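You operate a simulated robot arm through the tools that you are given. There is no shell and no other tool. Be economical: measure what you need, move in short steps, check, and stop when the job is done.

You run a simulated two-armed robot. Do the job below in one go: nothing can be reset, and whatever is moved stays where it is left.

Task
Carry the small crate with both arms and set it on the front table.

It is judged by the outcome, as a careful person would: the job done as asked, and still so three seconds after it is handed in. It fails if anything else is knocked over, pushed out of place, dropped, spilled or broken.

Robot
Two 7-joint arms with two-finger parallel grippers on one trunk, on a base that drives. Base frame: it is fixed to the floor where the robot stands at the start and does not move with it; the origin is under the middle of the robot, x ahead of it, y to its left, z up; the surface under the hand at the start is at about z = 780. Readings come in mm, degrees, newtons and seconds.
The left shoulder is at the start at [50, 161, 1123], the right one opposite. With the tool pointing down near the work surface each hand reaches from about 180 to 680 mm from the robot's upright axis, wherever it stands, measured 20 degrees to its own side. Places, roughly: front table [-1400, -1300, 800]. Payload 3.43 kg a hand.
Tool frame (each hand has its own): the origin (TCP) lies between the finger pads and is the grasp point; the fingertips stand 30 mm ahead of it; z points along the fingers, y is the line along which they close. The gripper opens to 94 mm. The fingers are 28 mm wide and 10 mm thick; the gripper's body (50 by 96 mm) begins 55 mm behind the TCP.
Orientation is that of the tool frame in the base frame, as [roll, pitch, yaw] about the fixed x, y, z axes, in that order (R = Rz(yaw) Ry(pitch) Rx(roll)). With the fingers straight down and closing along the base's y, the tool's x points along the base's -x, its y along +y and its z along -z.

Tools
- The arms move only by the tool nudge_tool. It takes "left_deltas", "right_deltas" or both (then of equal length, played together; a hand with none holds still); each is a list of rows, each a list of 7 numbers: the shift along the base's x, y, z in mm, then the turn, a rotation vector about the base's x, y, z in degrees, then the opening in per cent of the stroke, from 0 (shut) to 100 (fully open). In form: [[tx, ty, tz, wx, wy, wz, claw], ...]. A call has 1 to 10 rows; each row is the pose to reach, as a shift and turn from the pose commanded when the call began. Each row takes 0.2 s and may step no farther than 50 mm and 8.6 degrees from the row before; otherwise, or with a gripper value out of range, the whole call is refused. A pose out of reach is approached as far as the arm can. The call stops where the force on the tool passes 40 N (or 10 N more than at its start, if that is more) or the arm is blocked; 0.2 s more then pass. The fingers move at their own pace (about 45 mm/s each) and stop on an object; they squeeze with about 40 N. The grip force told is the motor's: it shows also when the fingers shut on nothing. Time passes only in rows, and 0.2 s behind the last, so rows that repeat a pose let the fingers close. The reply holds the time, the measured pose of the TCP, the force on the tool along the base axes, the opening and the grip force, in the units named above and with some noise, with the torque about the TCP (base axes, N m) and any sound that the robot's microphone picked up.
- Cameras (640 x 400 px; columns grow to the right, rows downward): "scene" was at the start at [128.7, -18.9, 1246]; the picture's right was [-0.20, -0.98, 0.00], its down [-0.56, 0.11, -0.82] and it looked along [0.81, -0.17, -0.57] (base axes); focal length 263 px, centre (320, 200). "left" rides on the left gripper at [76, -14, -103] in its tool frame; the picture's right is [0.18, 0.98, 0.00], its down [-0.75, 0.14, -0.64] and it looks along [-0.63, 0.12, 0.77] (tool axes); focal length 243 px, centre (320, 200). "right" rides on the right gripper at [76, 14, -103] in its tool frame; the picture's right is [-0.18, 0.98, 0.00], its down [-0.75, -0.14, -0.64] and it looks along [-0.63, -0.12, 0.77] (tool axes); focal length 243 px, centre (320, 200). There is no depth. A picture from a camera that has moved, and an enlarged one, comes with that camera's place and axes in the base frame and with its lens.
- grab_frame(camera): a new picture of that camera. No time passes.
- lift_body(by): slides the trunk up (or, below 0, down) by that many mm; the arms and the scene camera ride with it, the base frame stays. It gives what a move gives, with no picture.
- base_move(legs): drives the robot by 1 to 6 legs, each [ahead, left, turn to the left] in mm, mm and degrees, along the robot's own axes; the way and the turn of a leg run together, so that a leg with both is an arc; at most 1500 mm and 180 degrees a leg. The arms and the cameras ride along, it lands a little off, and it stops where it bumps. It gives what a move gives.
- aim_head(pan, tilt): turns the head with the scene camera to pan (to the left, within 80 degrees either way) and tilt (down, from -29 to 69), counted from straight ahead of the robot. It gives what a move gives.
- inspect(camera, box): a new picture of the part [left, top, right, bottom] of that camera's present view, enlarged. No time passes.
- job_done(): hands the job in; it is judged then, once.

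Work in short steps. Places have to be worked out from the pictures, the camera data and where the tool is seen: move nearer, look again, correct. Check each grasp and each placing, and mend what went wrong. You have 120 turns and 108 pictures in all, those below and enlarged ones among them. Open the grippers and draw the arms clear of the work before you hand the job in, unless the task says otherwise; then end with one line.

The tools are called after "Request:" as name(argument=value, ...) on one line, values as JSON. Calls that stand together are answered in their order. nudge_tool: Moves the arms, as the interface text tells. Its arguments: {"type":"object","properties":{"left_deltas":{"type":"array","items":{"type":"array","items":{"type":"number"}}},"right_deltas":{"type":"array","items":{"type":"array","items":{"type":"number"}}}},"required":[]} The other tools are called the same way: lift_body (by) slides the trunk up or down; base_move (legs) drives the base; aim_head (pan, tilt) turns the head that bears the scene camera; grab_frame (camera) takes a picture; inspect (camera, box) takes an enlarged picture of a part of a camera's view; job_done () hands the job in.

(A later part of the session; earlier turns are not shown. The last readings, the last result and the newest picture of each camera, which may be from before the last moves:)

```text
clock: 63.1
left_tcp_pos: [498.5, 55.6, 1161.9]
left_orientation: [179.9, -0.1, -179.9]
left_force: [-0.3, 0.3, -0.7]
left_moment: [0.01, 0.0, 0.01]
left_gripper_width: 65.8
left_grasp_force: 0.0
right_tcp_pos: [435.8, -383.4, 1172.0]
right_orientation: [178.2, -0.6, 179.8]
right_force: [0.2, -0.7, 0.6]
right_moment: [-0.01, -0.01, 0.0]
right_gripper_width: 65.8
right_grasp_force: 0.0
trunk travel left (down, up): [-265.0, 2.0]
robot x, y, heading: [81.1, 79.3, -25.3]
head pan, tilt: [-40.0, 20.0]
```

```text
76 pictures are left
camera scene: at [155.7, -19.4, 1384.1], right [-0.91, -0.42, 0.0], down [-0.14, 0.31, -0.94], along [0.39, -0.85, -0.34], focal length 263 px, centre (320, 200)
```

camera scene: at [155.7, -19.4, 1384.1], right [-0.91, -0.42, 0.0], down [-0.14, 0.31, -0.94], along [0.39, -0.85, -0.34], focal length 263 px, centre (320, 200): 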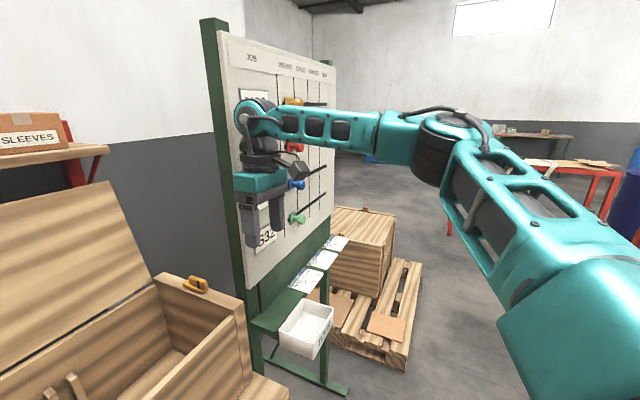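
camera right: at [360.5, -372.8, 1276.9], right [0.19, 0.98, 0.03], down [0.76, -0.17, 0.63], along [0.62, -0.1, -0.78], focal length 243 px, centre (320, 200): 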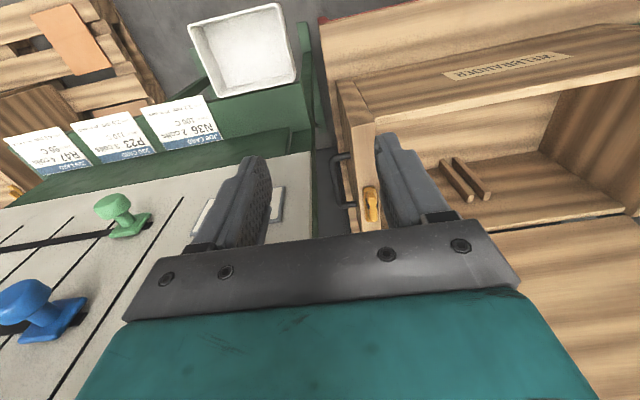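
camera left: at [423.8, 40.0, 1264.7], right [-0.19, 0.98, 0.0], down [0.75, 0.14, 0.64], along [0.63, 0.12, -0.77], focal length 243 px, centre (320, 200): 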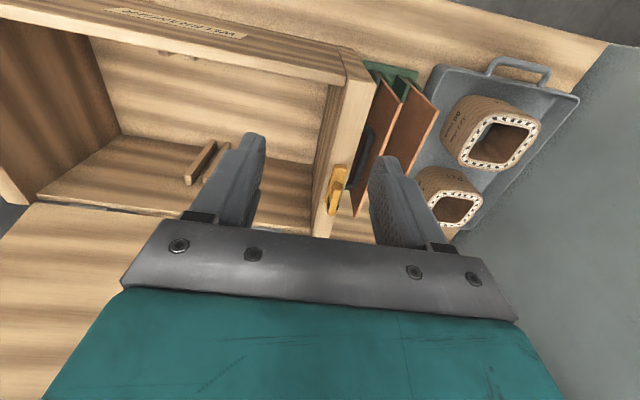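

The first row stepped too far; I send it again with smaller steps, to the same targets.

Request:
nudge_tool(left_deltas=[[20, 8, -16, 0, 0, 0, 66], [40, 16, -32, 0, 0, 0, 66], [60, 24, -50, 0, 0, 0, 66], [80, 32, -65, 0, 0, 0, 66], [97, 38, -80, 0, 0, 0, 66], [97, 38, -80, 0, 0, 0, 66]], right_deltas=[[20, 30, -10, -1, -0.3, 0, 70], [50, 50, -25, -1.9, -0.6, 0, 70], [85, 50, -45, -1.9, -0.6, 0, 70], [120, 50, -65, -1.9, -0.6, 0, 70], [160, 50, -90, -1.9, -0.6, 0, 70], [160, 50, -90, -1.9, -0.6, 0, 70]])

Request:
grab_frame(camera="left")

Request:
grab_frame(camera="right")

Request:
aim_head(pan=10, tilt=35)

Request:
grab_frame(camera="scene")

```text
clock: 64.5
left_tcp_pos: [595.4, 90.3, 1080.8]
left_orientation: [-179.9, 0.0, -179.9]
left_force: [-0.8, -0.4, 0.3]
left_moment: [-0.02, 0.02, 0.01]
left_gripper_width: 61.9
left_grasp_force: 0.1
right_tcp_pos: [474.9, -356.8, 1109.1]
right_orientation: [-180.0, -0.1, 179.8]
right_force: [0.0, 0.3, -0.2]
right_moment: [-0.02, 0.01, 0.01]
right_gripper_width: 65.9
right_grasp_force: 0.0
right hand out of reach, approached as far as the arm can: row 2, 3, 4, 5, 6
trunk travel left (down, up): [-265.0, 2.0]
robot x, y, heading: [78.0, 84.2, -25.2]
head pan, tilt: [-40.0, 20.0]
```

```text
75 pictures are left
camera left: at [521.1, 76.8, 1184.1], right [-0.19, 0.98, 0.0], down [0.75, 0.14, 0.64], along [0.63, 0.12, -0.77], focal length 243 px, centre (320, 200)
```

left: 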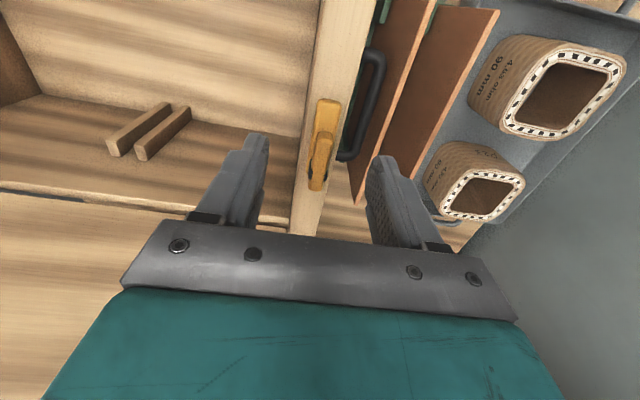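

```text
74 pictures are left
camera right: at [398.7, -343.2, 1212.3], right [0.19, 0.98, 0.0], down [0.75, -0.14, 0.64], along [0.63, -0.12, -0.77], focal length 243 px, centre (320, 200)
```

right: 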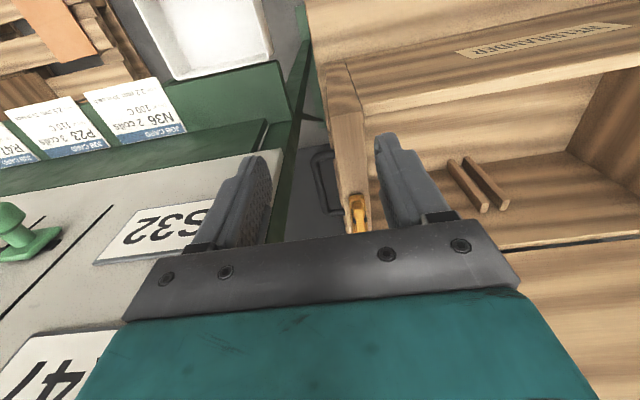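

```text
clock: 65.7
left_tcp_pos: [596.1, 90.7, 1081.3]
left_orientation: [179.9, 0.1, -179.9]
left_force: [0.4, 0.4, 0.1]
left_moment: [-0.01, 0.0, -0.02]
left_gripper_width: 62.0
left_grasp_force: 0.0
right_tcp_pos: [473.9, -357.9, 1110.0]
right_orientation: [180.0, 0.0, 179.8]
right_force: [0.3, 0.0, -0.9]
right_moment: [0.02, -0.01, 0.03]
right_gripper_width: 65.9
right_grasp_force: 0.0
trunk travel left (down, up): [-265.0, 2.0]
robot x, y, heading: [75.5, 85.4, -25.2]
head pan, tilt: [10.0, 35.0]
```

```text
73 pictures are left
camera scene: at [201.6, 41.7, 1360.3], right [-0.27, -0.96, 0.0], down [-0.55, 0.15, -0.82], along [0.79, -0.22, -0.57], focal length 263 px, centre (320, 200)
```

scene: 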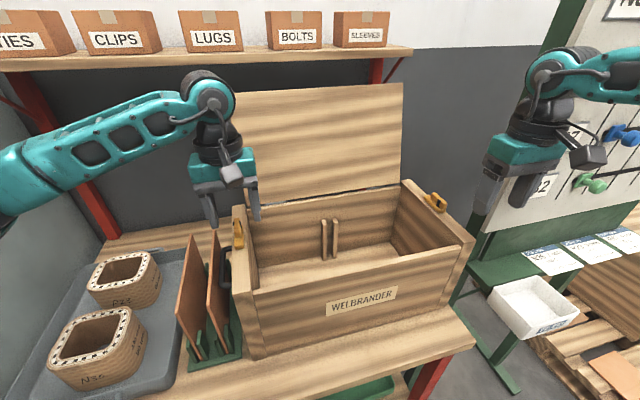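

The right arm can't reach that far with the body turned −25°. I raise and retract the hands and back away. Then I'll face the bench squarely, about 90 mm further left than before, so that the right elbow passes clear of the board.

Request:
nudge_tool(left_deltas=[[-20, 0, 40, 0, 0, 0, 66], [-60, 0, 60, 0, 0, 0, 66], [-100, 0, 80, 0, 0, 0, 66], [-120, 0, 80, 0, 0, 0, 66]], right_deltas=[[0, 0, 30, 0, 0, 0, 70], [-30, 10, 50, 0, 0, 0, 70], [-60, 10, 60, 0, 0, 0, 70], [-60, 10, 60, 0, 0, 0, 70]])

Request:
base_move(legs=[[-136, -63, 0], [0, 0, 25.2]])

```text
clock: 66.7
left_tcp_pos: [476.6, 90.7, 1162.7]
left_orientation: [179.9, -0.1, -180.0]
left_force: [-0.2, 1.1, -0.5]
left_moment: [-0.03, 0.0, -0.01]
left_gripper_width: 61.6
left_grasp_force: 0.1
right_tcp_pos: [422.9, -340.3, 1165.9]
right_orientation: [180.0, -0.1, 179.8]
right_force: [0.2, -0.6, -0.2]
right_moment: [0.02, 0.0, 0.01]
right_gripper_width: 65.8
right_grasp_force: 0.1
trunk travel left (down, up): [-265.0, 2.0]
robot x, y, heading: [78.3, 81.9, -25.6]
head pan, tilt: [10.0, 35.0]
```

```text
clock: 69.3
left_tcp_pos: [291.5, 259.5, 1162.3]
left_orientation: [-180.0, -0.2, -155.0]
left_force: [0.4, 0.7, 0.2]
left_moment: [0.01, -0.01, -0.02]
left_gripper_width: 62.2
left_grasp_force: 0.0
right_tcp_pos: [424.8, -154.5, 1166.8]
right_orientation: [-179.9, 0.0, -155.3]
right_force: [0.6, 0.9, 0.5]
right_moment: [-0.03, 0.01, -0.02]
right_gripper_width: 65.9
right_grasp_force: 0.0
trunk travel left (down, up): [-265.0, 2.0]
robot x, y, heading: [-66.3, 85.6, -0.5]
head pan, tilt: [10.0, 35.0]
```

Now I square the hands again (−25° about z) and place them laterally in line with the two walls.

Request:
nudge_tool(left_deltas=[[25, -38, 0, 0, 0, -6.2, 66], [50, -76, 0, 0, 0, -12.5, 66], [75, -114, 0, 0, 0, -18.7, 66], [100, -150, 0, 0, 0, -25, 66], [108, -166, 0, 0, 0, -25, 66]], right_deltas=[[-7, -40, 0, 0, 0, -6.2, 70], [-14, -80, 0, 0, 0, -12.5, 70], [-20, -120, 0, 0, 0, -18.6, 70], [-25, -160, 0, 0, 0, -24.8, 70], [-30, -180, 0, 0, 0, -24.8, 70]])

Request:
base_move(legs=[[90, 0, 0.5]])

Request:
aim_head(pan=-60, tilt=20)

Request:
grab_frame(camera="scene")

```text
clock: 70.5
left_tcp_pos: [401.6, 91.6, 1165.1]
left_orientation: [179.9, 0.0, 180.0]
left_force: [0.3, -0.3, 0.1]
left_moment: [0.01, 0.0, 0.01]
left_gripper_width: 61.8
left_grasp_force: 0.0
right_tcp_pos: [392.8, -336.5, 1164.2]
right_orientation: [179.9, -0.1, 179.8]
right_force: [-0.4, -0.2, 0.2]
right_moment: [-0.02, 0.0, -0.01]
right_gripper_width: 65.8
right_grasp_force: 0.1
trunk travel left (down, up): [-265.0, 2.0]
robot x, y, heading: [-64.2, 84.7, -0.4]
head pan, tilt: [10.0, 35.0]
```

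```text
clock: 71.6
left_tcp_pos: [487.2, 97.3, 1163.9]
left_orientation: [179.9, -0.1, -179.4]
left_force: [0.5, 0.1, 1.3]
left_moment: [-0.01, 0.04, 0.02]
left_gripper_width: 61.9
left_grasp_force: 0.1
right_tcp_pos: [484.7, -331.3, 1163.4]
right_orientation: [179.9, -0.1, -179.6]
right_force: [0.7, -0.4, 0.2]
right_moment: [-0.02, 0.0, 0.04]
right_gripper_width: 65.8
right_grasp_force: 0.0
trunk travel left (down, up): [-265.0, 2.0]
robot x, y, heading: [18.2, 84.2, 0.2]
head pan, tilt: [10.0, 35.0]
```

```text
clock: 73.0
left_tcp_pos: [487.6, 97.5, 1165.1]
left_orientation: [180.0, -0.1, -179.4]
left_force: [0.0, 1.0, -0.1]
left_moment: [-0.01, 0.05, 0.0]
left_gripper_width: 62.1
left_grasp_force: 0.0
right_tcp_pos: [484.1, -331.0, 1165.8]
right_orientation: [-179.9, 0.0, -179.6]
right_force: [0.0, -0.4, 0.4]
right_moment: [-0.01, 0.0, -0.01]
right_gripper_width: 65.9
right_grasp_force: 0.1
trunk travel left (down, up): [-265.0, 2.0]
robot x, y, heading: [18.8, 84.8, -0.0]
head pan, tilt: [-60.0, 20.0]
```

```text
72 pictures are left
camera scene: at [108.3, 3.6, 1384.1], right [-0.86, -0.5, 0.0], down [-0.17, 0.3, -0.94], along [0.47, -0.81, -0.34], focal length 263 px, centre (320, 200)
```

scene: 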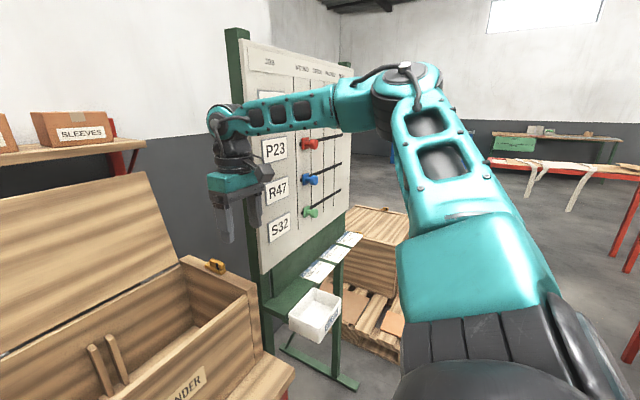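

The right elbow is near (205, −400), and further driving would bring it close to the board edge. Extending the arm draws the elbow inward, so I reach forward first from here.

Request:
nudge_tool(left_deltas=[[40, 0, -10, 0, 0, 0, 66], [80, -3, -20, 0, 0, -0.5, 66], [108, -4, -40, 0, 0, -0.6, 66], [108, -4, -60, 0, 0, -0.6, 66]], right_deltas=[[40, 0, -10, 0, 0, -0.4, 70], [80, -3, -20, 0, 0, -0.4, 70], [111, -3, -40, 0, 0, -0.4, 70], [111, -3, -60, 0, 0, -0.4, 70]])

Request:
grab_frame(camera="scene")

```text
clock: 74.0
left_tcp_pos: [594.7, 93.8, 1105.3]
left_orientation: [180.0, 0.0, 179.9]
left_force: [0.3, -0.6, -0.6]
left_moment: [-0.01, -0.02, 0.05]
left_gripper_width: 61.9
left_grasp_force: 0.0
right_tcp_pos: [580.0, -321.3, 1105.6]
right_orientation: [-179.9, 0.1, 179.8]
right_force: [-0.5, -0.5, 0.5]
right_moment: [0.0, -0.01, -0.05]
right_gripper_width: 65.7
right_grasp_force: 0.1
right hand out of reach, approached as far as the arm can: row 3, 4
trunk travel left (down, up): [-265.0, 2.0]
robot x, y, heading: [17.2, 82.5, 0.0]
head pan, tilt: [-60.0, 20.0]
```

```text
71 pictures are left
camera scene: at [108.4, 3.1, 1384.1], right [-0.87, -0.5, 0.0], down [-0.17, 0.3, -0.94], along [0.47, -0.81, -0.34], focal length 263 px, centre (320, 200)
```

scene: 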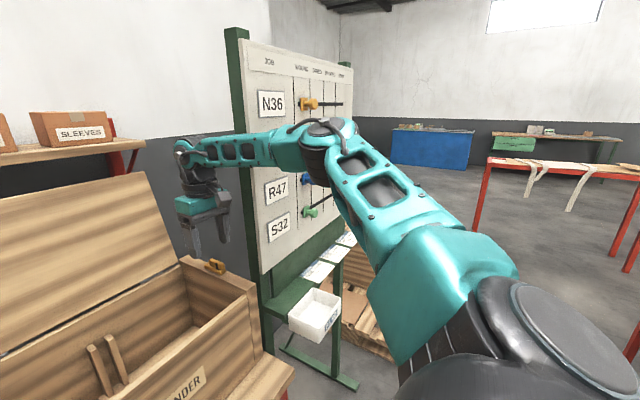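

The elbow is now about 65 mm clear of the board and the right hand is just short. I drive 35 mm forward, then align both hands at x = 600.

Request:
base_move(legs=[[35, 0, 0]])

```text
clock: 74.9
left_tcp_pos: [630.8, 93.7, 1104.8]
left_orientation: [179.9, -0.1, -180.0]
left_force: [0.7, -0.9, 0.2]
left_moment: [0.0, 0.02, 0.01]
left_gripper_width: 61.9
left_grasp_force: 0.0
right_tcp_pos: [614.4, -320.2, 1106.2]
right_orientation: [-179.9, -0.1, 179.9]
right_force: [0.1, -0.1, -0.2]
right_moment: [-0.01, 0.03, 0.01]
right_gripper_width: 65.8
right_grasp_force: 0.1
trunk travel left (down, up): [-265.0, 2.0]
robot x, y, heading: [54.8, 83.6, 0.2]
head pan, tilt: [-60.0, 20.0]
```

Both hands come back to x ≈ 600 and I read what the right hand actually reached.

Request:
nudge_tool(left_deltas=[[-20, 0, 0, 0, 0, 0, 66], [-31, 0, 0, 0, 0, 0, 66]], right_deltas=[[-10, -8, 0, 0, 0, 0, 66], [-14, -14, 0, 0, 0, 0, 66]])

Request:
grab_frame(camera="left")

Request:
grab_frame(camera="right")

Request:
grab_frame(camera="scene")

```text
clock: 75.5
left_tcp_pos: [599.6, 95.4, 1105.0]
left_orientation: [179.9, 0.0, 180.0]
left_force: [1.4, 0.3, -0.1]
left_moment: [0.03, -0.04, 0.01]
left_gripper_width: 62.1
left_grasp_force: 0.0
right_tcp_pos: [599.6, -334.7, 1106.6]
right_orientation: [-179.9, 0.1, 179.8]
right_force: [0.9, 0.2, 0.6]
right_moment: [-0.03, 0.0, -0.03]
right_gripper_width: 62.1
right_grasp_force: 0.0
trunk travel left (down, up): [-265.0, 2.0]
robot x, y, heading: [50.9, 86.6, 0.1]
head pan, tilt: [-60.0, 20.0]
```

```text
70 pictures are left
camera left: at [524.9, 80.6, 1207.6], right [-0.18, 0.98, 0.0], down [0.75, 0.14, 0.64], along [0.63, 0.12, -0.77], focal length 243 px, centre (320, 200)
```

left: 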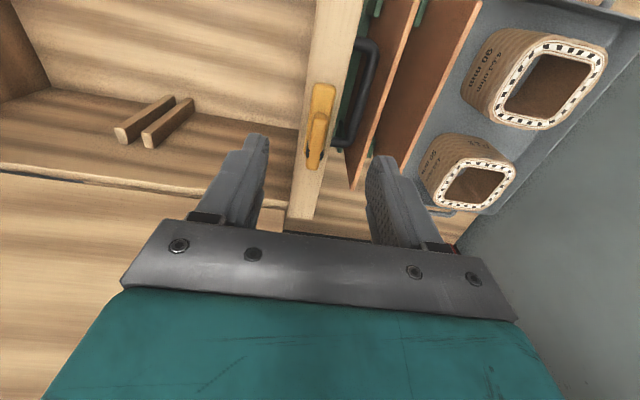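

```text
69 pictures are left
camera right: at [522.9, -319.8, 1209.3], right [0.19, 0.98, 0.0], down [0.75, -0.14, 0.64], along [0.63, -0.12, -0.76], focal length 243 px, centre (320, 200)
```

right: 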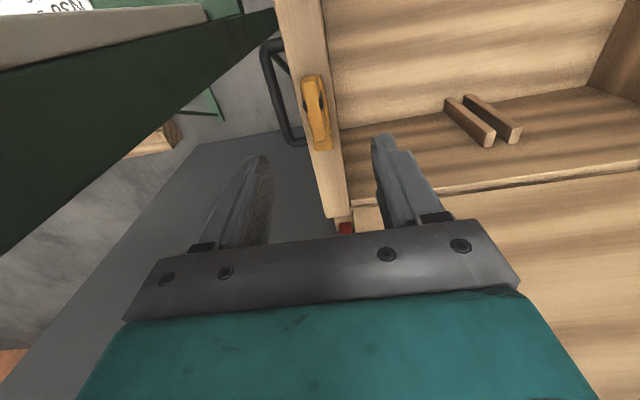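

```text
68 pictures are left
camera scene: at [143.3, 3.6, 1384.1], right [-0.86, -0.5, 0.0], down [-0.17, 0.3, -0.94], along [0.47, -0.81, -0.34], focal length 263 px, centre (320, 200)
```

scene: 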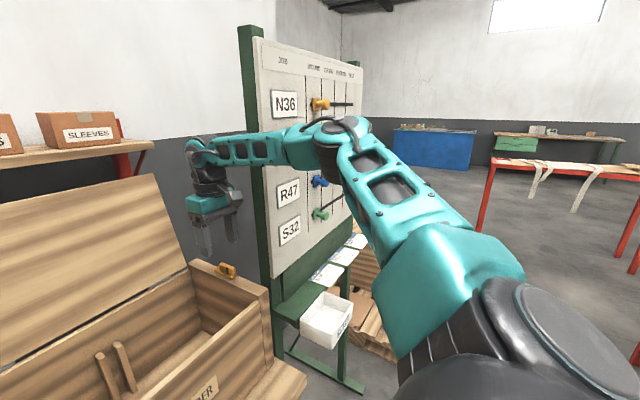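

The wall edges are confirmed: left y 79–109, right y −349…−322, back edge x ≈ 720, latches at x ≈ 574–646. The opening of 62 mm fits between wall and plate. I lower the trunk 70 mm first and check.

Request:
lift_body(by=-70)

Request:
grab_frame(camera="left")

Request:
grab_frame(camera="right")

Request:
aim_head(pan=15, tilt=35)

Request:
grab_frame(camera="scene")

```text
clock: 76.5
left_tcp_pos: [600.0, 94.5, 1034.8]
left_orientation: [-180.0, 0.1, 180.0]
left_force: [-0.5, 0.1, 0.5]
left_moment: [0.01, -0.02, -0.03]
left_gripper_width: 62.1
left_grasp_force: 0.1
right_tcp_pos: [599.3, -333.7, 1035.0]
right_orientation: [-179.9, 0.1, 179.9]
right_force: [0.2, -0.3, -0.2]
right_moment: [-0.02, 0.03, 0.0]
right_gripper_width: 61.6
right_grasp_force: 0.0
trunk travel left (down, up): [-195.0, 72.0]
robot x, y, heading: [52.9, 85.7, 0.3]
head pan, tilt: [-60.0, 20.0]
```

```text
67 pictures are left
camera left: at [524.9, 80.8, 1137.9], right [-0.18, 0.98, 0.0], down [0.75, 0.14, 0.64], along [0.63, 0.12, -0.77], focal length 243 px, centre (320, 200)
```

left: 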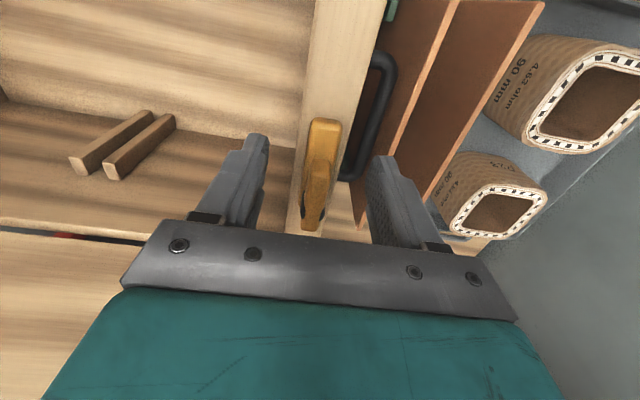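

```text
66 pictures are left
camera right: at [522.8, -319.5, 1139.4], right [0.19, 0.98, 0.0], down [0.75, -0.14, 0.64], along [0.63, -0.12, -0.77], focal length 243 px, centre (320, 200)
```

right: 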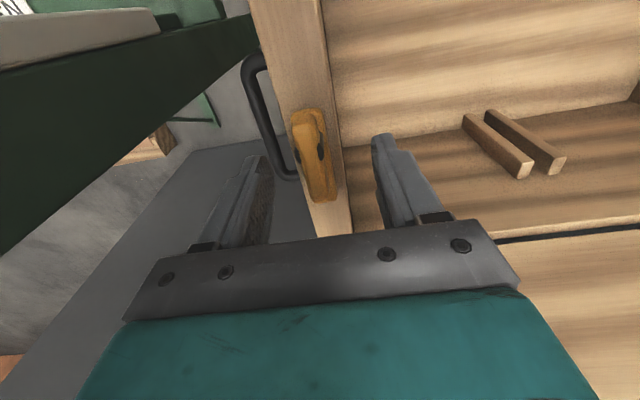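

```text
clock: 78.0
left_tcp_pos: [599.4, 95.2, 1033.1]
left_orientation: [179.9, 0.0, -180.0]
left_force: [-0.3, -0.5, 0.6]
left_moment: [0.01, 0.01, -0.01]
left_gripper_width: 61.8
left_grasp_force: 0.1
right_tcp_pos: [599.5, -334.5, 1037.0]
right_orientation: [-179.8, 0.1, 179.9]
right_force: [0.1, 0.4, -0.6]
right_moment: [-0.02, 0.0, -0.03]
right_gripper_width: 62.0
right_grasp_force: 0.0
trunk travel left (down, up): [-195.0, 72.0]
robot x, y, heading: [54.0, 87.0, 0.2]
head pan, tilt: [15.0, 35.0]
```

```text
65 pictures are left
camera scene: at [181.6, 107.1, 1290.3], right [0.26, -0.97, 0.0], down [-0.55, -0.15, -0.82], along [0.79, 0.21, -0.57], focal length 263 px, centre (320, 200)
```

scene: 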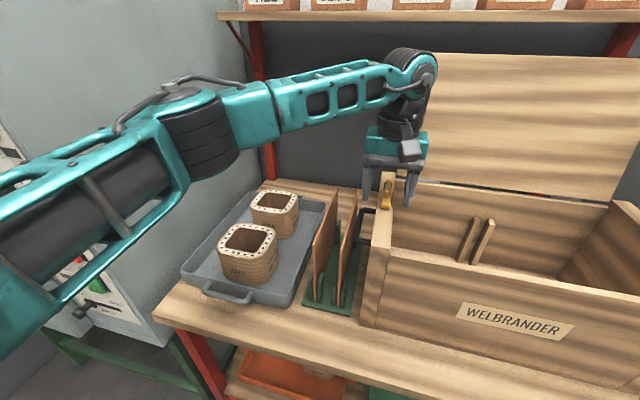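

Alignment holds on both sides, fingers straddling the walls. I lower 38 mm more so the pads sit about 10–35 mm down the walls, and look again.

Request:
lift_body(by=-38)

Request:
inspect(camera="left", box=[200, 80, 480, 260])

Request:
inspect(camera="right", box=[180, 80, 460, 260])

Request:
inspect(camera="scene", box=[300, 100, 460, 260])

```text
clock: 78.8
left_tcp_pos: [600.1, 93.2, 996.8]
left_orientation: [179.9, 0.0, -179.9]
left_force: [-0.7, -0.1, 0.8]
left_moment: [0.01, 0.03, 0.01]
left_gripper_width: 61.9
left_grasp_force: 0.1
right_tcp_pos: [599.2, -333.6, 999.6]
right_orientation: [-179.9, 0.1, 179.8]
right_force: [0.2, -0.4, 0.4]
right_moment: [-0.01, -0.02, 0.01]
right_gripper_width: 62.0
right_grasp_force: 0.0
trunk travel left (down, up): [-157.0, 110.0]
robot x, y, heading: [53.9, 85.0, 0.1]
head pan, tilt: [15.0, 35.0]
```

```text
2.22 times, centred on (340, 170) of left
camera zoom: at [524.9, 80.8, 1099.8], right [-0.18, 0.98, 0.0], down [0.75, 0.14, 0.64], along [0.63, 0.12, -0.77], focal length 539 px, centre (276, 267)
```

zoom: 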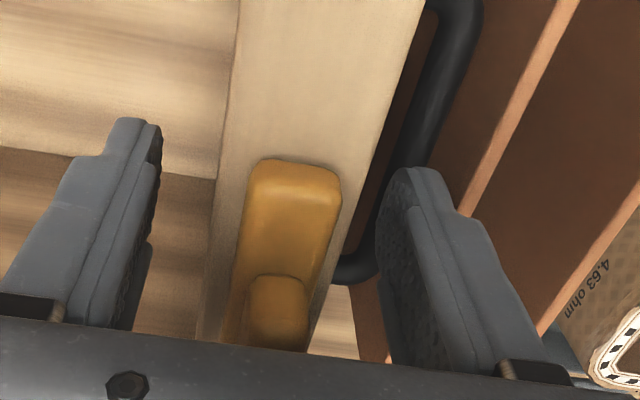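

```text
2.22 times, centred on (320, 170) of right
camera zoom: at [522.8, -319.6, 1101.3], right [0.19, 0.98, 0.0], down [0.75, -0.14, 0.64], along [0.63, -0.12, -0.77], focal length 539 px, centre (320, 267)
```

zoom: 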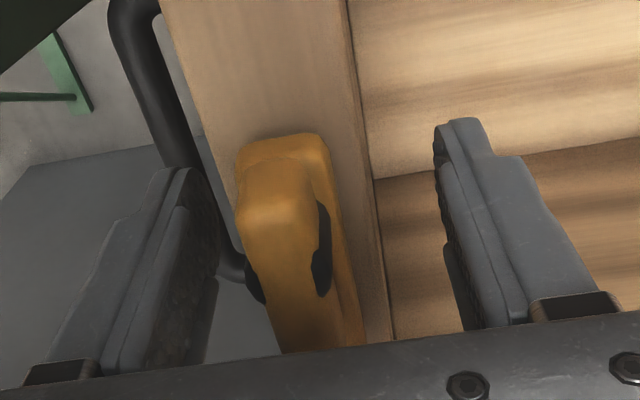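

```text
2.50 times, centred on (380, 180) of scene
camera zoom: at [181.4, 107.3, 1252.3], right [0.26, -0.97, 0.0], down [-0.55, -0.15, -0.82], along [0.79, 0.21, -0.57], focal length 657 px, centre (170, 250)
```

zoom: 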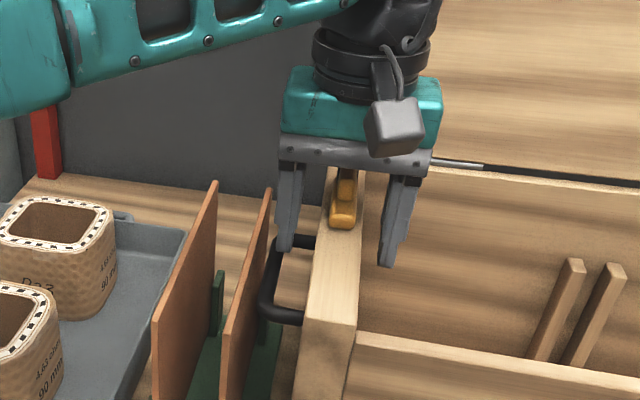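

Both hands straddle their walls with latch and handle clear. I close both grippers.

Request:
nudge_tool(left_deltas=[[0, 0, 0, 0, 0, 0, 40], [0, 0, 0, 0, 0, 0, 20], [0, 0, 0, 0, 0, 0, 0], [0, 0, 0, 0, 0, 0, 0], [0, 0, 0, 0, 0, 0, 0], [0, 0, 0, 0, 0, 0, 0]], right_deltas=[[0, 0, 0, 0, 0, 0, 40], [0, 0, 0, 0, 0, 0, 20], [0, 0, 0, 0, 0, 0, 0], [0, 0, 0, 0, 0, 0, 0], [0, 0, 0, 0, 0, 0, 0], [0, 0, 0, 0, 0, 0, 0]])

Request:
lift_body(by=8)

Request:
grab_frame(camera="scene")

```text
clock: 80.2
left_tcp_pos: [600.5, 93.6, 995.5]
left_orientation: [179.9, -0.1, 180.0]
left_force: [-0.8, 1.8, 0.0]
left_moment: [-0.27, 0.04, -0.05]
left_gripper_width: 34.5
left_grasp_force: 40.1
right_tcp_pos: [599.6, -335.7, 996.6]
right_orientation: [-179.9, 0.2, 179.8]
right_force: [3.3, -13.0, 3.7]
right_moment: [-0.09, 0.03, 0.44]
right_gripper_width: 34.3
right_grasp_force: 40.7
trunk travel left (down, up): [-157.0, 110.0]
robot x, y, heading: [53.6, 87.9, -0.0]
head pan, tilt: [15.0, 35.0]
```

```text
clock: 80.8
left_tcp_pos: [602.6, 95.2, 999.6]
left_orientation: [179.7, -0.4, -179.9]
left_force: [-1.3, 7.0, -18.6]
left_moment: [0.1, 0.77, -0.34]
left_gripper_width: 34.5
left_grasp_force: 40.4
right_tcp_pos: [600.7, -335.9, 1002.2]
right_orientation: [-179.9, -0.4, 179.9]
right_force: [1.8, -6.3, -16.7]
right_moment: [0.21, -0.06, -0.15]
right_gripper_width: 34.4
right_grasp_force: 40.1
trunk travel left (down, up): [-165.0, 102.0]
robot x, y, heading: [55.0, 88.1, -0.1]
head pan, tilt: [15.0, 35.0]
```

```text
61 pictures are left
camera scene: at [184.7, 106.1, 1259.4], right [0.26, -0.97, 0.0], down [-0.56, -0.15, -0.82], along [0.79, 0.21, -0.58], focal length 263 px, centre (320, 200)
```

scene: 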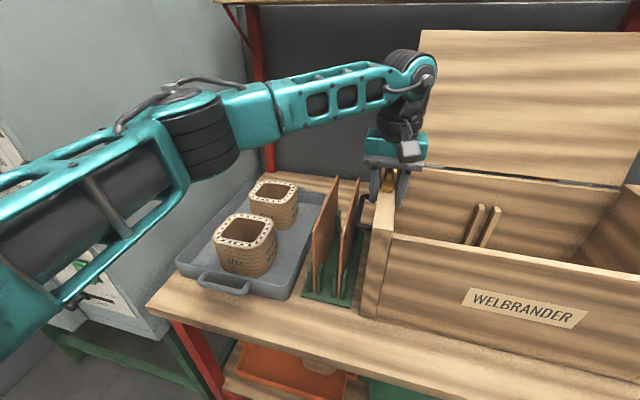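

The grips hold (34 mm wall, 40 N) and each hand carries about 18 N. I lift another 30 mm and look for slip or tilt.

Request:
lift_body(by=30)

Request:
aim_head(pan=-10, tilt=35)

Request:
grab_frame(camera="scene")

Request:
grab_frame(camera="left")

```text
clock: 81.6
left_tcp_pos: [604.1, 94.7, 1031.8]
left_orientation: [179.7, -0.3, -179.9]
left_force: [-0.3, 7.6, -19.6]
left_moment: [0.05, 0.32, -0.2]
left_gripper_width: 34.4
left_grasp_force: 40.1
right_tcp_pos: [601.4, -335.5, 1034.8]
right_orientation: [-179.9, -0.1, 179.9]
right_force: [-0.3, -9.7, -17.8]
right_moment: [0.19, 0.41, 0.22]
right_gripper_width: 34.2
right_grasp_force: 39.7
trunk travel left (down, up): [-195.0, 72.0]
robot x, y, heading: [50.8, 84.7, 0.1]
head pan, tilt: [15.0, 35.0]
```

```text
clock: 82.5
left_tcp_pos: [603.0, 95.4, 1032.5]
left_orientation: [179.9, -0.3, 180.0]
left_force: [0.9, 11.0, -18.0]
left_moment: [0.02, 0.12, -0.03]
left_gripper_width: 34.4
left_grasp_force: 40.1
right_tcp_pos: [601.1, -335.7, 1033.7]
right_orientation: [-179.9, -0.2, 179.8]
right_force: [-1.0, -10.7, -17.9]
right_moment: [0.19, 0.67, 0.46]
right_gripper_width: 34.5
right_grasp_force: 40.3
trunk travel left (down, up): [-195.0, 72.0]
robot x, y, heading: [55.0, 84.7, -0.0]
head pan, tilt: [-10.0, 35.0]
```

```text
60 pictures are left
camera scene: at [186.8, 68.0, 1289.7], right [-0.17, -0.99, 0.0], down [-0.57, 0.1, -0.82], along [0.81, -0.14, -0.58], focal length 263 px, centre (320, 200)
```

scene: 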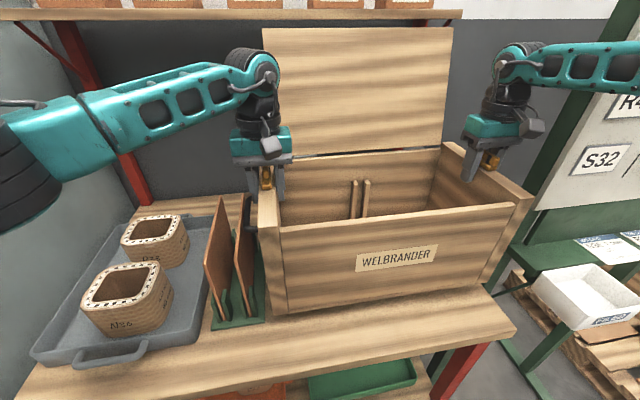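

```text
59 pictures are left
camera left: at [528.2, 80.0, 1135.6], right [-0.18, 0.98, 0.0], down [0.76, 0.14, 0.64], along [0.63, 0.12, -0.77], focal length 243 px, centre (320, 200)
```

left: 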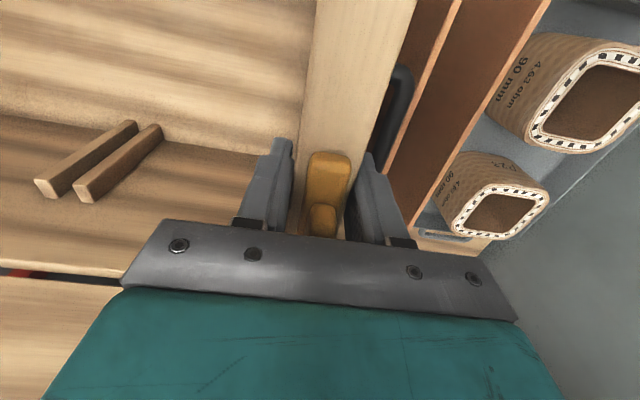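

The crate hangs level at about 3.6 kg with no slip. I raise it the rest of the way, then back out with a slight drift to the right, away from the plates. The first leg is short so I can see how the lid behaves.

Request:
lift_body(by=70)

Request:
base_move(legs=[[-60, -8, 0]])

Request:
grab_frame(camera="scene")

```text
clock: 83.5
left_tcp_pos: [603.1, 94.5, 1102.5]
left_orientation: [179.7, -0.3, -180.0]
left_force: [-0.3, 13.2, -17.8]
left_moment: [-0.09, -0.14, -0.22]
left_gripper_width: 34.5
left_grasp_force: 39.9
right_tcp_pos: [602.6, -335.9, 1104.3]
right_orientation: [-179.9, -0.2, 179.8]
right_force: [-0.5, -12.3, -18.1]
right_moment: [0.07, 0.33, 0.25]
right_gripper_width: 34.6
right_grasp_force: 40.1
trunk travel left (down, up): [-265.0, 2.0]
robot x, y, heading: [55.2, 87.3, 0.3]
head pan, tilt: [-10.0, 35.0]
```

```text
clock: 84.5
left_tcp_pos: [544.3, 85.8, 1102.6]
left_orientation: [179.8, -0.2, -179.9]
left_force: [-0.6, 12.8, -17.6]
left_moment: [-0.13, 0.33, -0.28]
left_gripper_width: 34.5
left_grasp_force: 39.3
right_tcp_pos: [543.0, -341.9, 1103.9]
right_orientation: [-179.9, 0.0, 179.8]
right_force: [0.3, -13.1, -17.3]
right_moment: [0.04, 0.12, 0.19]
right_gripper_width: 34.3
right_grasp_force: 40.1
trunk travel left (down, up): [-265.0, 2.0]
robot x, y, heading: [-4.1, 77.5, 0.4]
head pan, tilt: [-10.0, 35.0]
```

```text
58 pictures are left
camera scene: at [127.9, 59.8, 1359.9], right [-0.17, -0.99, 0.0], down [-0.57, 0.1, -0.82], along [0.81, -0.14, -0.58], focal length 263 px, centre (320, 200)
```

scene: 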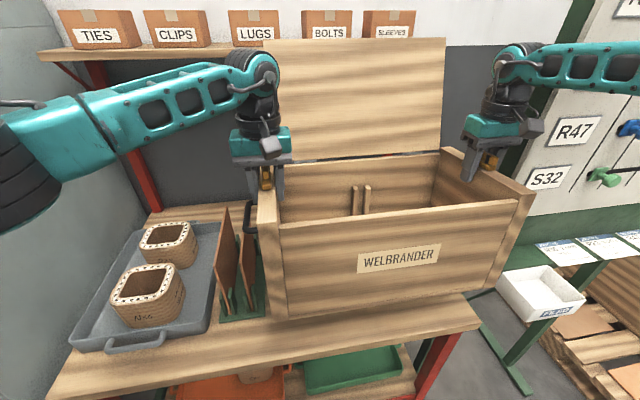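

The lid stays put and the crate is steady. I back out further, past bench and board, before turning.

Request:
base_move(legs=[[-445, -25, 0]])

Request:
grab_frame(camera="scene")

```text
clock: 87.2
left_tcp_pos: [96.7, 60.5, 1100.4]
left_orientation: [179.8, -0.3, -179.6]
left_force: [0.0, -1.1, -17.6]
left_moment: [-0.07, -0.08, -0.18]
left_gripper_width: 34.1
left_grasp_force: 40.1
right_tcp_pos: [97.5, -368.6, 1103.9]
right_orientation: [-179.8, -0.2, -179.8]
right_force: [-0.2, 1.7, -18.2]
right_moment: [0.03, 0.56, 0.36]
right_gripper_width: 34.4
right_grasp_force: 39.9
trunk travel left (down, up): [-265.0, 2.0]
robot x, y, heading: [-452.7, 52.6, 0.5]
head pan, tilt: [-10.0, 35.0]
```

```text
57 pictures are left
camera scene: at [-318.7, 32.9, 1359.8], right [-0.17, -0.99, 0.0], down [-0.57, 0.1, -0.82], along [0.81, -0.14, -0.58], focal length 263 px, centre (320, 200)
```

scene: 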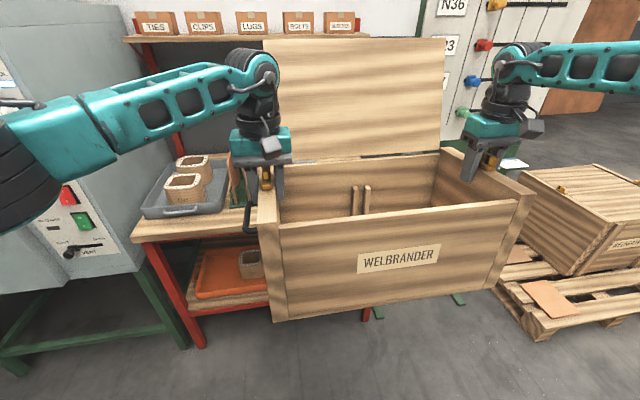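

The crate is clear of the bench and everything there stands. I turn right 90° and then strafe left so the crate will pass clear of the front table.

Request:
base_move(legs=[[0, 0, -45], [0, 0, -45], [0, 250, 0]])

Request:
aim_head(pan=-25, tilt=25)

Request:
grab_frame(camera="scene")

```text
clock: 94.1
left_tcp_pos: [-189.4, -495.7, 1100.9]
left_orientation: [179.8, -0.3, 90.2]
left_force: [-1.5, -0.4, -17.9]
left_moment: [0.33, 0.02, -0.14]
left_gripper_width: 34.1
left_grasp_force: 40.4
right_tcp_pos: [-620.0, -496.8, 1102.8]
right_orientation: [-179.9, -0.2, 90.0]
right_force: [2.7, -0.1, -17.8]
right_moment: [0.15, -0.06, 0.24]
right_gripper_width: 34.4
right_grasp_force: 39.6
trunk travel left (down, up): [-265.0, 2.0]
robot x, y, heading: [-204.2, 51.2, -89.6]
head pan, tilt: [-10.0, 35.0]
```

```text
clock: 94.9
left_tcp_pos: [-190.3, -496.0, 1100.5]
left_orientation: [179.8, -0.4, 90.2]
left_force: [-3.2, 0.2, -17.8]
left_moment: [0.12, -0.21, -0.28]
left_gripper_width: 34.2
left_grasp_force: 39.4
right_tcp_pos: [-619.8, -496.1, 1101.8]
right_orientation: [-179.9, -0.4, 89.9]
right_force: [2.2, -1.3, -18.6]
right_moment: [0.32, 0.05, 0.11]
right_gripper_width: 34.2
right_grasp_force: 39.6
trunk travel left (down, up): [-265.0, 2.0]
robot x, y, heading: [-198.9, 49.6, -89.7]
head pan, tilt: [-25.0, 25.0]
```

```text
56 pictures are left
camera scene: at [-238.3, -76.3, 1375.4], right [-0.91, 0.42, 0.0], down [0.18, 0.39, -0.9], along [-0.38, -0.82, -0.43], focal length 263 px, centre (320, 200)
```

scene: 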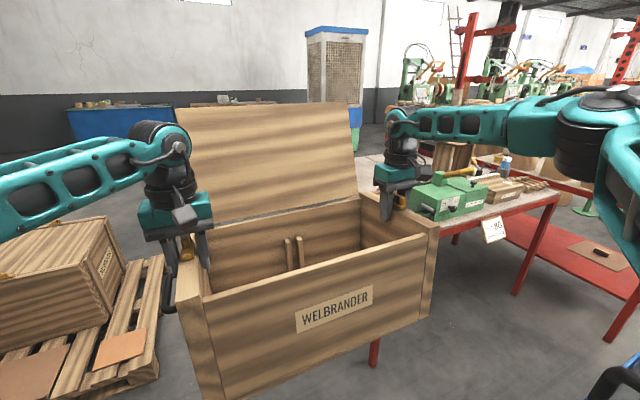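

The aisle is clear and the table edge stays about 130 mm outside the crate. I drive 1200 mm ahead down the aisle.

Request:
base_move(legs=[[1200, 30, 0]])

Request:
grab_frame(camera="scene")

```text
clock: 101.0
left_tcp_pos: [-136.6, -1676.2, 1096.5]
left_orientation: [179.6, -0.8, 91.7]
left_force: [-2.2, 0.2, -17.2]
left_moment: [0.53, -0.15, -0.03]
left_gripper_width: 34.4
left_grasp_force: 40.4
right_tcp_pos: [-566.1, -1686.8, 1098.1]
right_orientation: [-179.7, -0.9, 91.5]
right_force: [4.2, -1.0, -18.9]
right_moment: [-0.25, 0.25, -0.18]
right_gripper_width: 34.5
right_grasp_force: 39.7
trunk travel left (down, up): [-265.0, 2.0]
robot x, y, heading: [-162.7, -1131.4, -88.2]
head pan, tilt: [-25.0, 25.0]
stopped in leg 1: the robot was blocked; the commanded pose is now the measured one
```

```text
55 pictures are left
camera scene: at [-194.7, -1259.0, 1375.3], right [-0.92, 0.39, 0.0], down [0.17, 0.39, -0.9], along [-0.36, -0.83, -0.43], focal length 263 px, centre (320, 200)
```

scene: 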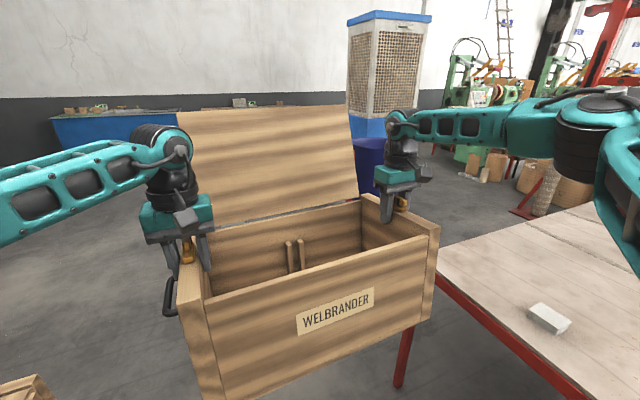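

Something low blocked the base near the end of the leg, probably the pallet on the left. I look there before moving.

Request:
aim_head(pan=60, tilt=45)

Request:
grab_frame(camera="scene")

```text
clock: 102.6
left_tcp_pos: [-137.6, -1676.6, 1099.5]
left_orientation: [179.8, -0.4, 91.6]
left_force: [-1.8, 0.0, -18.4]
left_moment: [-0.27, -0.03, -0.29]
left_gripper_width: 34.2
left_grasp_force: 39.9
right_tcp_pos: [-567.2, -1688.6, 1100.4]
right_orientation: [-179.8, -0.6, 91.7]
right_force: [2.4, -1.1, -18.3]
right_moment: [0.74, -0.05, 0.07]
right_gripper_width: 34.2
right_grasp_force: 40.0
trunk travel left (down, up): [-265.0, 2.0]
robot x, y, heading: [-159.0, -1127.8, -88.1]
head pan, tilt: [60.0, 45.0]
```

```text
54 pictures are left
camera scene: at [-87.3, -1212.3, 1345.2], right [-0.47, -0.88, 0.0], down [-0.62, 0.34, -0.71], along [0.62, -0.33, -0.71], focal length 263 px, centre (320, 200)
```

scene: 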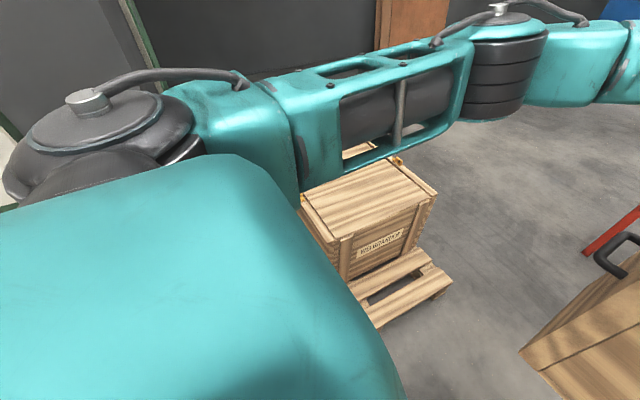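

The pallet and its crate look where they were; the pallet's west edge is at x ≈ 135–160. I back up a little, strafe right 90 mm to pass it, and square the heading.

Request:
base_move(legs=[[-50, 0, 0], [0, -95, -1.9]])

Request:
grab_frame(camera="scene")

Request:
aim_head(pan=-60, tilt=45)

Request:
grab_frame(camera="scene")

```text
clock: 104.6
left_tcp_pos: [-253.5, -1629.0, 1099.5]
left_orientation: [179.8, -0.4, 89.8]
left_force: [-2.8, -0.2, -18.2]
left_moment: [0.07, 0.2, -0.01]
left_gripper_width: 34.3
left_grasp_force: 39.7
right_tcp_pos: [-683.6, -1625.2, 1101.5]
right_orientation: [-179.7, -0.5, 89.7]
right_force: [1.5, 0.7, -18.2]
right_moment: [0.38, -0.06, 0.12]
right_gripper_width: 34.5
right_grasp_force: 40.2
trunk travel left (down, up): [-265.0, 2.0]
robot x, y, heading: [-259.6, -1082.8, -90.4]
head pan, tilt: [60.0, 45.0]
```

```text
53 pictures are left
camera scene: at [-188.2, -1166.1, 1345.2], right [-0.5, -0.87, 0.0], down [-0.61, 0.36, -0.71], along [0.61, -0.35, -0.71], focal length 263 px, centre (320, 200)
```

scene: 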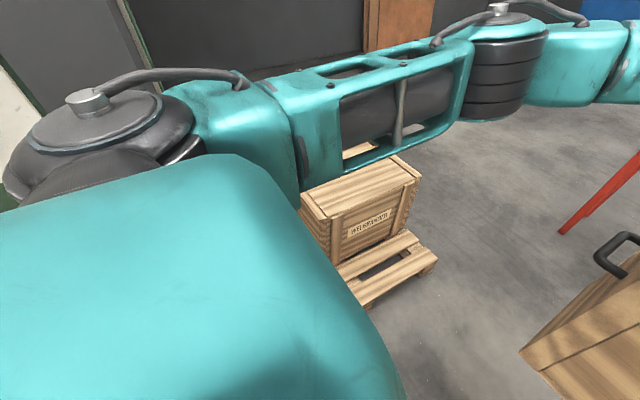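

```text
clock: 106.6
left_tcp_pos: [-252.7, -1628.3, 1098.8]
left_orientation: [179.8, -0.4, 89.8]
left_force: [-2.9, 0.8, -17.4]
left_moment: [-0.33, 0.06, -0.33]
left_gripper_width: 34.5
left_grasp_force: 40.5
right_tcp_pos: [-682.9, -1625.0, 1101.0]
right_orientation: [-179.8, -0.5, 89.7]
right_force: [2.4, -0.4, -18.0]
right_moment: [0.76, -0.05, 0.07]
right_gripper_width: 34.4
right_grasp_force: 39.6
trunk travel left (down, up): [-265.0, 2.0]
robot x, y, heading: [-254.4, -1080.6, -90.2]
head pan, tilt: [-60.0, 45.0]
```

```text
52 pictures are left
camera scene: at [-328.7, -1166.0, 1345.0], right [-0.5, 0.87, 0.0], down [0.61, 0.36, -0.71], along [-0.61, -0.35, -0.71], focal length 263 px, centre (320, 200)
```

scene: 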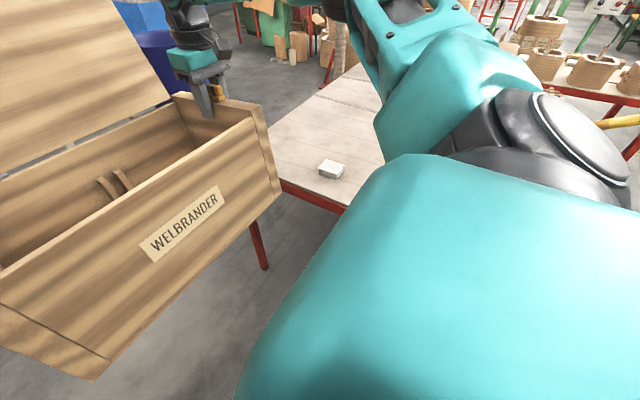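

There is clearance on both sides. I go forward 700 mm and check the drift.

Request:
base_move(legs=[[700, 0, 0]])

```text
clock: 110.4
left_tcp_pos: [-229.2, -2321.1, 1098.6]
left_orientation: [179.8, -0.5, 91.3]
left_force: [-2.4, -1.3, -17.5]
left_moment: [0.23, 0.03, -0.08]
left_gripper_width: 34.4
left_grasp_force: 40.1
right_tcp_pos: [-658.5, -2330.5, 1100.5]
right_orientation: [-179.9, -0.4, 91.2]
right_force: [2.3, 0.0, -18.4]
right_moment: [0.17, -0.03, 0.07]
right_gripper_width: 34.4
right_grasp_force: 39.5
trunk travel left (down, up): [-265.0, 2.0]
robot x, y, heading: [-250.2, -1778.5, -88.6]
head pan, tilt: [-60.0, 45.0]
```

On track. I go on 570 mm to get south of the table, then look west before turning.

Request:
base_move(legs=[[570, 0, -1.4]])

Request:
aim_head(pan=-70, tilt=25)

Request:
grab_frame(camera="scene")

Request:
aim_head(pan=-20, tilt=25)

Request:
grab_frame(camera="scene")

```text
clock: 113.8
left_tcp_pos: [-236.6, -2916.5, 1100.3]
left_orientation: [179.8, -0.4, 89.8]
left_force: [-1.5, 5.7, -14.0]
left_moment: [0.45, 0.13, 0.32]
left_gripper_width: 34.6
left_grasp_force: 40.0
right_tcp_pos: [-665.0, -2913.6, 1100.7]
right_orientation: [-179.8, -0.4, 89.6]
right_force: [1.3, -0.1, -17.9]
right_moment: [0.02, -0.06, -0.27]
right_gripper_width: 34.3
right_grasp_force: 40.3
trunk travel left (down, up): [-265.0, 2.0]
robot x, y, heading: [-242.5, -2371.3, -90.1]
head pan, tilt: [-60.0, 45.0]
```

```text
clock: 114.6
left_tcp_pos: [-236.0, -2917.3, 1097.9]
left_orientation: [179.7, -0.5, 89.7]
left_force: [-3.1, 4.9, -18.8]
left_moment: [0.29, -0.33, 0.33]
left_gripper_width: 34.5
left_grasp_force: 39.7
right_tcp_pos: [-667.2, -2914.1, 1101.2]
right_orientation: [-179.8, -0.6, 89.6]
right_force: [2.2, 0.1, -17.7]
right_moment: [0.35, -0.05, 0.04]
right_gripper_width: 34.3
right_grasp_force: 40.2
trunk travel left (down, up): [-265.0, 2.0]
robot x, y, heading: [-247.3, -2369.9, -89.9]
head pan, tilt: [-70.0, 25.0]
```

```text
51 pictures are left
camera scene: at [-328.9, -2445.9, 1375.6], right [-0.34, 0.94, 0.0], down [0.4, 0.15, -0.91], along [-0.85, -0.31, -0.43], focal length 263 px, centre (320, 200)
```

scene: 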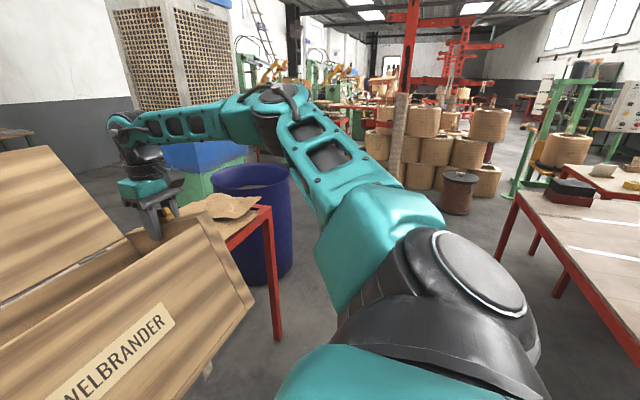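

```text
clock: 115.8
left_tcp_pos: [-237.5, -2918.0, 1098.5]
left_orientation: [179.8, -0.5, 89.8]
left_force: [-1.4, 5.1, -19.1]
left_moment: [0.25, -0.06, 0.27]
left_gripper_width: 34.2
left_grasp_force: 40.2
right_tcp_pos: [-667.1, -2914.0, 1101.4]
right_orientation: [-179.8, -0.5, 89.5]
right_force: [1.9, 0.5, -17.6]
right_moment: [0.5, 0.0, 0.0]
right_gripper_width: 34.1
right_grasp_force: 39.7
trunk travel left (down, up): [-265.0, 2.0]
robot x, y, heading: [-239.6, -2371.5, -89.7]
head pan, tilt: [-20.0, 25.0]
```

```text
50 pictures are left
camera scene: at [-273.9, -2500.8, 1375.6], right [-0.94, 0.34, 0.0], down [0.15, 0.4, -0.91], along [-0.31, -0.85, -0.43], focal length 263 px, centre (320, 200)
```

scene: 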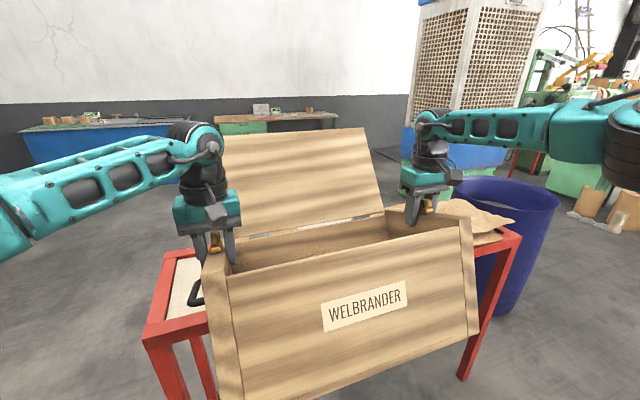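

The red-legged table to the south is closer than I had thought (near edge y ≈ −3070), so I back off 60 mm. Then I turn right to face west: floor rays show the lane at y ≈ −2310 free to x ≈ −3000.

Request:
base_move(legs=[[-60, 0, 0]])

Request:
base_move(legs=[[0, 0, -45], [0, 0, -45]])

Request:
grab_frame(camera="scene")

Request:
aim_head(pan=25, tilt=25)

Request:
grab_frame(camera="scene")

```text
clock: 116.8
left_tcp_pos: [-236.1, -2857.6, 1098.0]
left_orientation: [179.8, -0.4, 89.8]
left_force: [-2.7, 0.9, -18.8]
left_moment: [0.04, 0.02, 0.19]
left_gripper_width: 34.5
left_grasp_force: 40.2
right_tcp_pos: [-665.5, -2854.2, 1100.5]
right_orientation: [-179.9, -0.4, 89.7]
right_force: [2.2, 0.5, -17.7]
right_moment: [-0.61, -0.17, -0.06]
right_gripper_width: 34.3
right_grasp_force: 39.4
trunk travel left (down, up): [-265.0, 2.0]
robot x, y, heading: [-243.0, -2305.7, -90.1]
head pan, tilt: [-20.0, 25.0]
```

```text
clock: 121.4
left_tcp_pos: [-791.0, -2303.7, 1097.6]
left_orientation: [179.7, -0.6, -1.6]
left_force: [-0.3, 3.4, -17.6]
left_moment: [0.02, 0.3, 0.14]
left_gripper_width: 34.5
left_grasp_force: 39.9
right_tcp_pos: [-778.2, -1874.7, 1100.8]
right_orientation: [-179.9, -0.5, -1.7]
right_force: [1.0, -2.9, -18.7]
right_moment: [0.01, 0.26, -0.1]
right_gripper_width: 34.3
right_grasp_force: 39.7
trunk travel left (down, up): [-265.0, 2.0]
robot x, y, heading: [-241.0, -2313.8, 178.4]
head pan, tilt: [-20.0, 25.0]
```

```text
49 pictures are left
camera scene: at [-370.0, -2275.5, 1375.5], right [0.36, 0.93, 0.0], down [0.4, -0.16, -0.9], along [-0.84, 0.33, -0.43], focal length 263 px, centre (320, 200)
```

scene: 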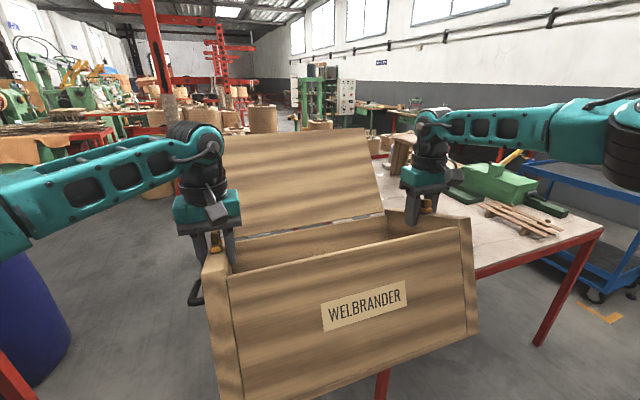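

```text
clock: 122.5
left_tcp_pos: [-791.4, -2304.4, 1098.6]
left_orientation: [179.7, -0.5, -1.7]
left_force: [-0.6, 1.2, -19.3]
left_moment: [-0.34, 0.23, 0.03]
left_gripper_width: 34.4
left_grasp_force: 40.4
right_tcp_pos: [-776.1, -1874.0, 1100.7]
right_orientation: [-179.9, -0.7, -1.8]
right_force: [-0.4, -2.2, -18.0]
right_moment: [-0.11, 0.33, -0.04]
right_gripper_width: 34.3
right_grasp_force: 39.7
trunk travel left (down, up): [-265.0, 2.0]
robot x, y, heading: [-244.4, -2310.1, 178.8]
head pan, tilt: [25.0, 25.0]
```

```text
48 pictures are left
camera scene: at [-368.8, -2346.1, 1375.6], right [-0.4, 0.92, 0.0], down [0.39, 0.17, -0.91], along [-0.83, -0.36, -0.42], focal length 263 px, centre (320, 200)
```

scene: 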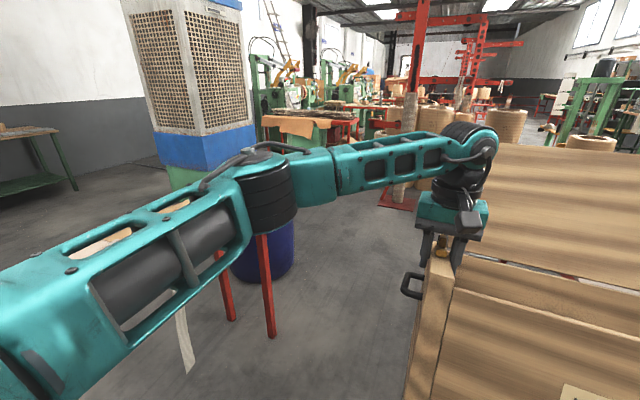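

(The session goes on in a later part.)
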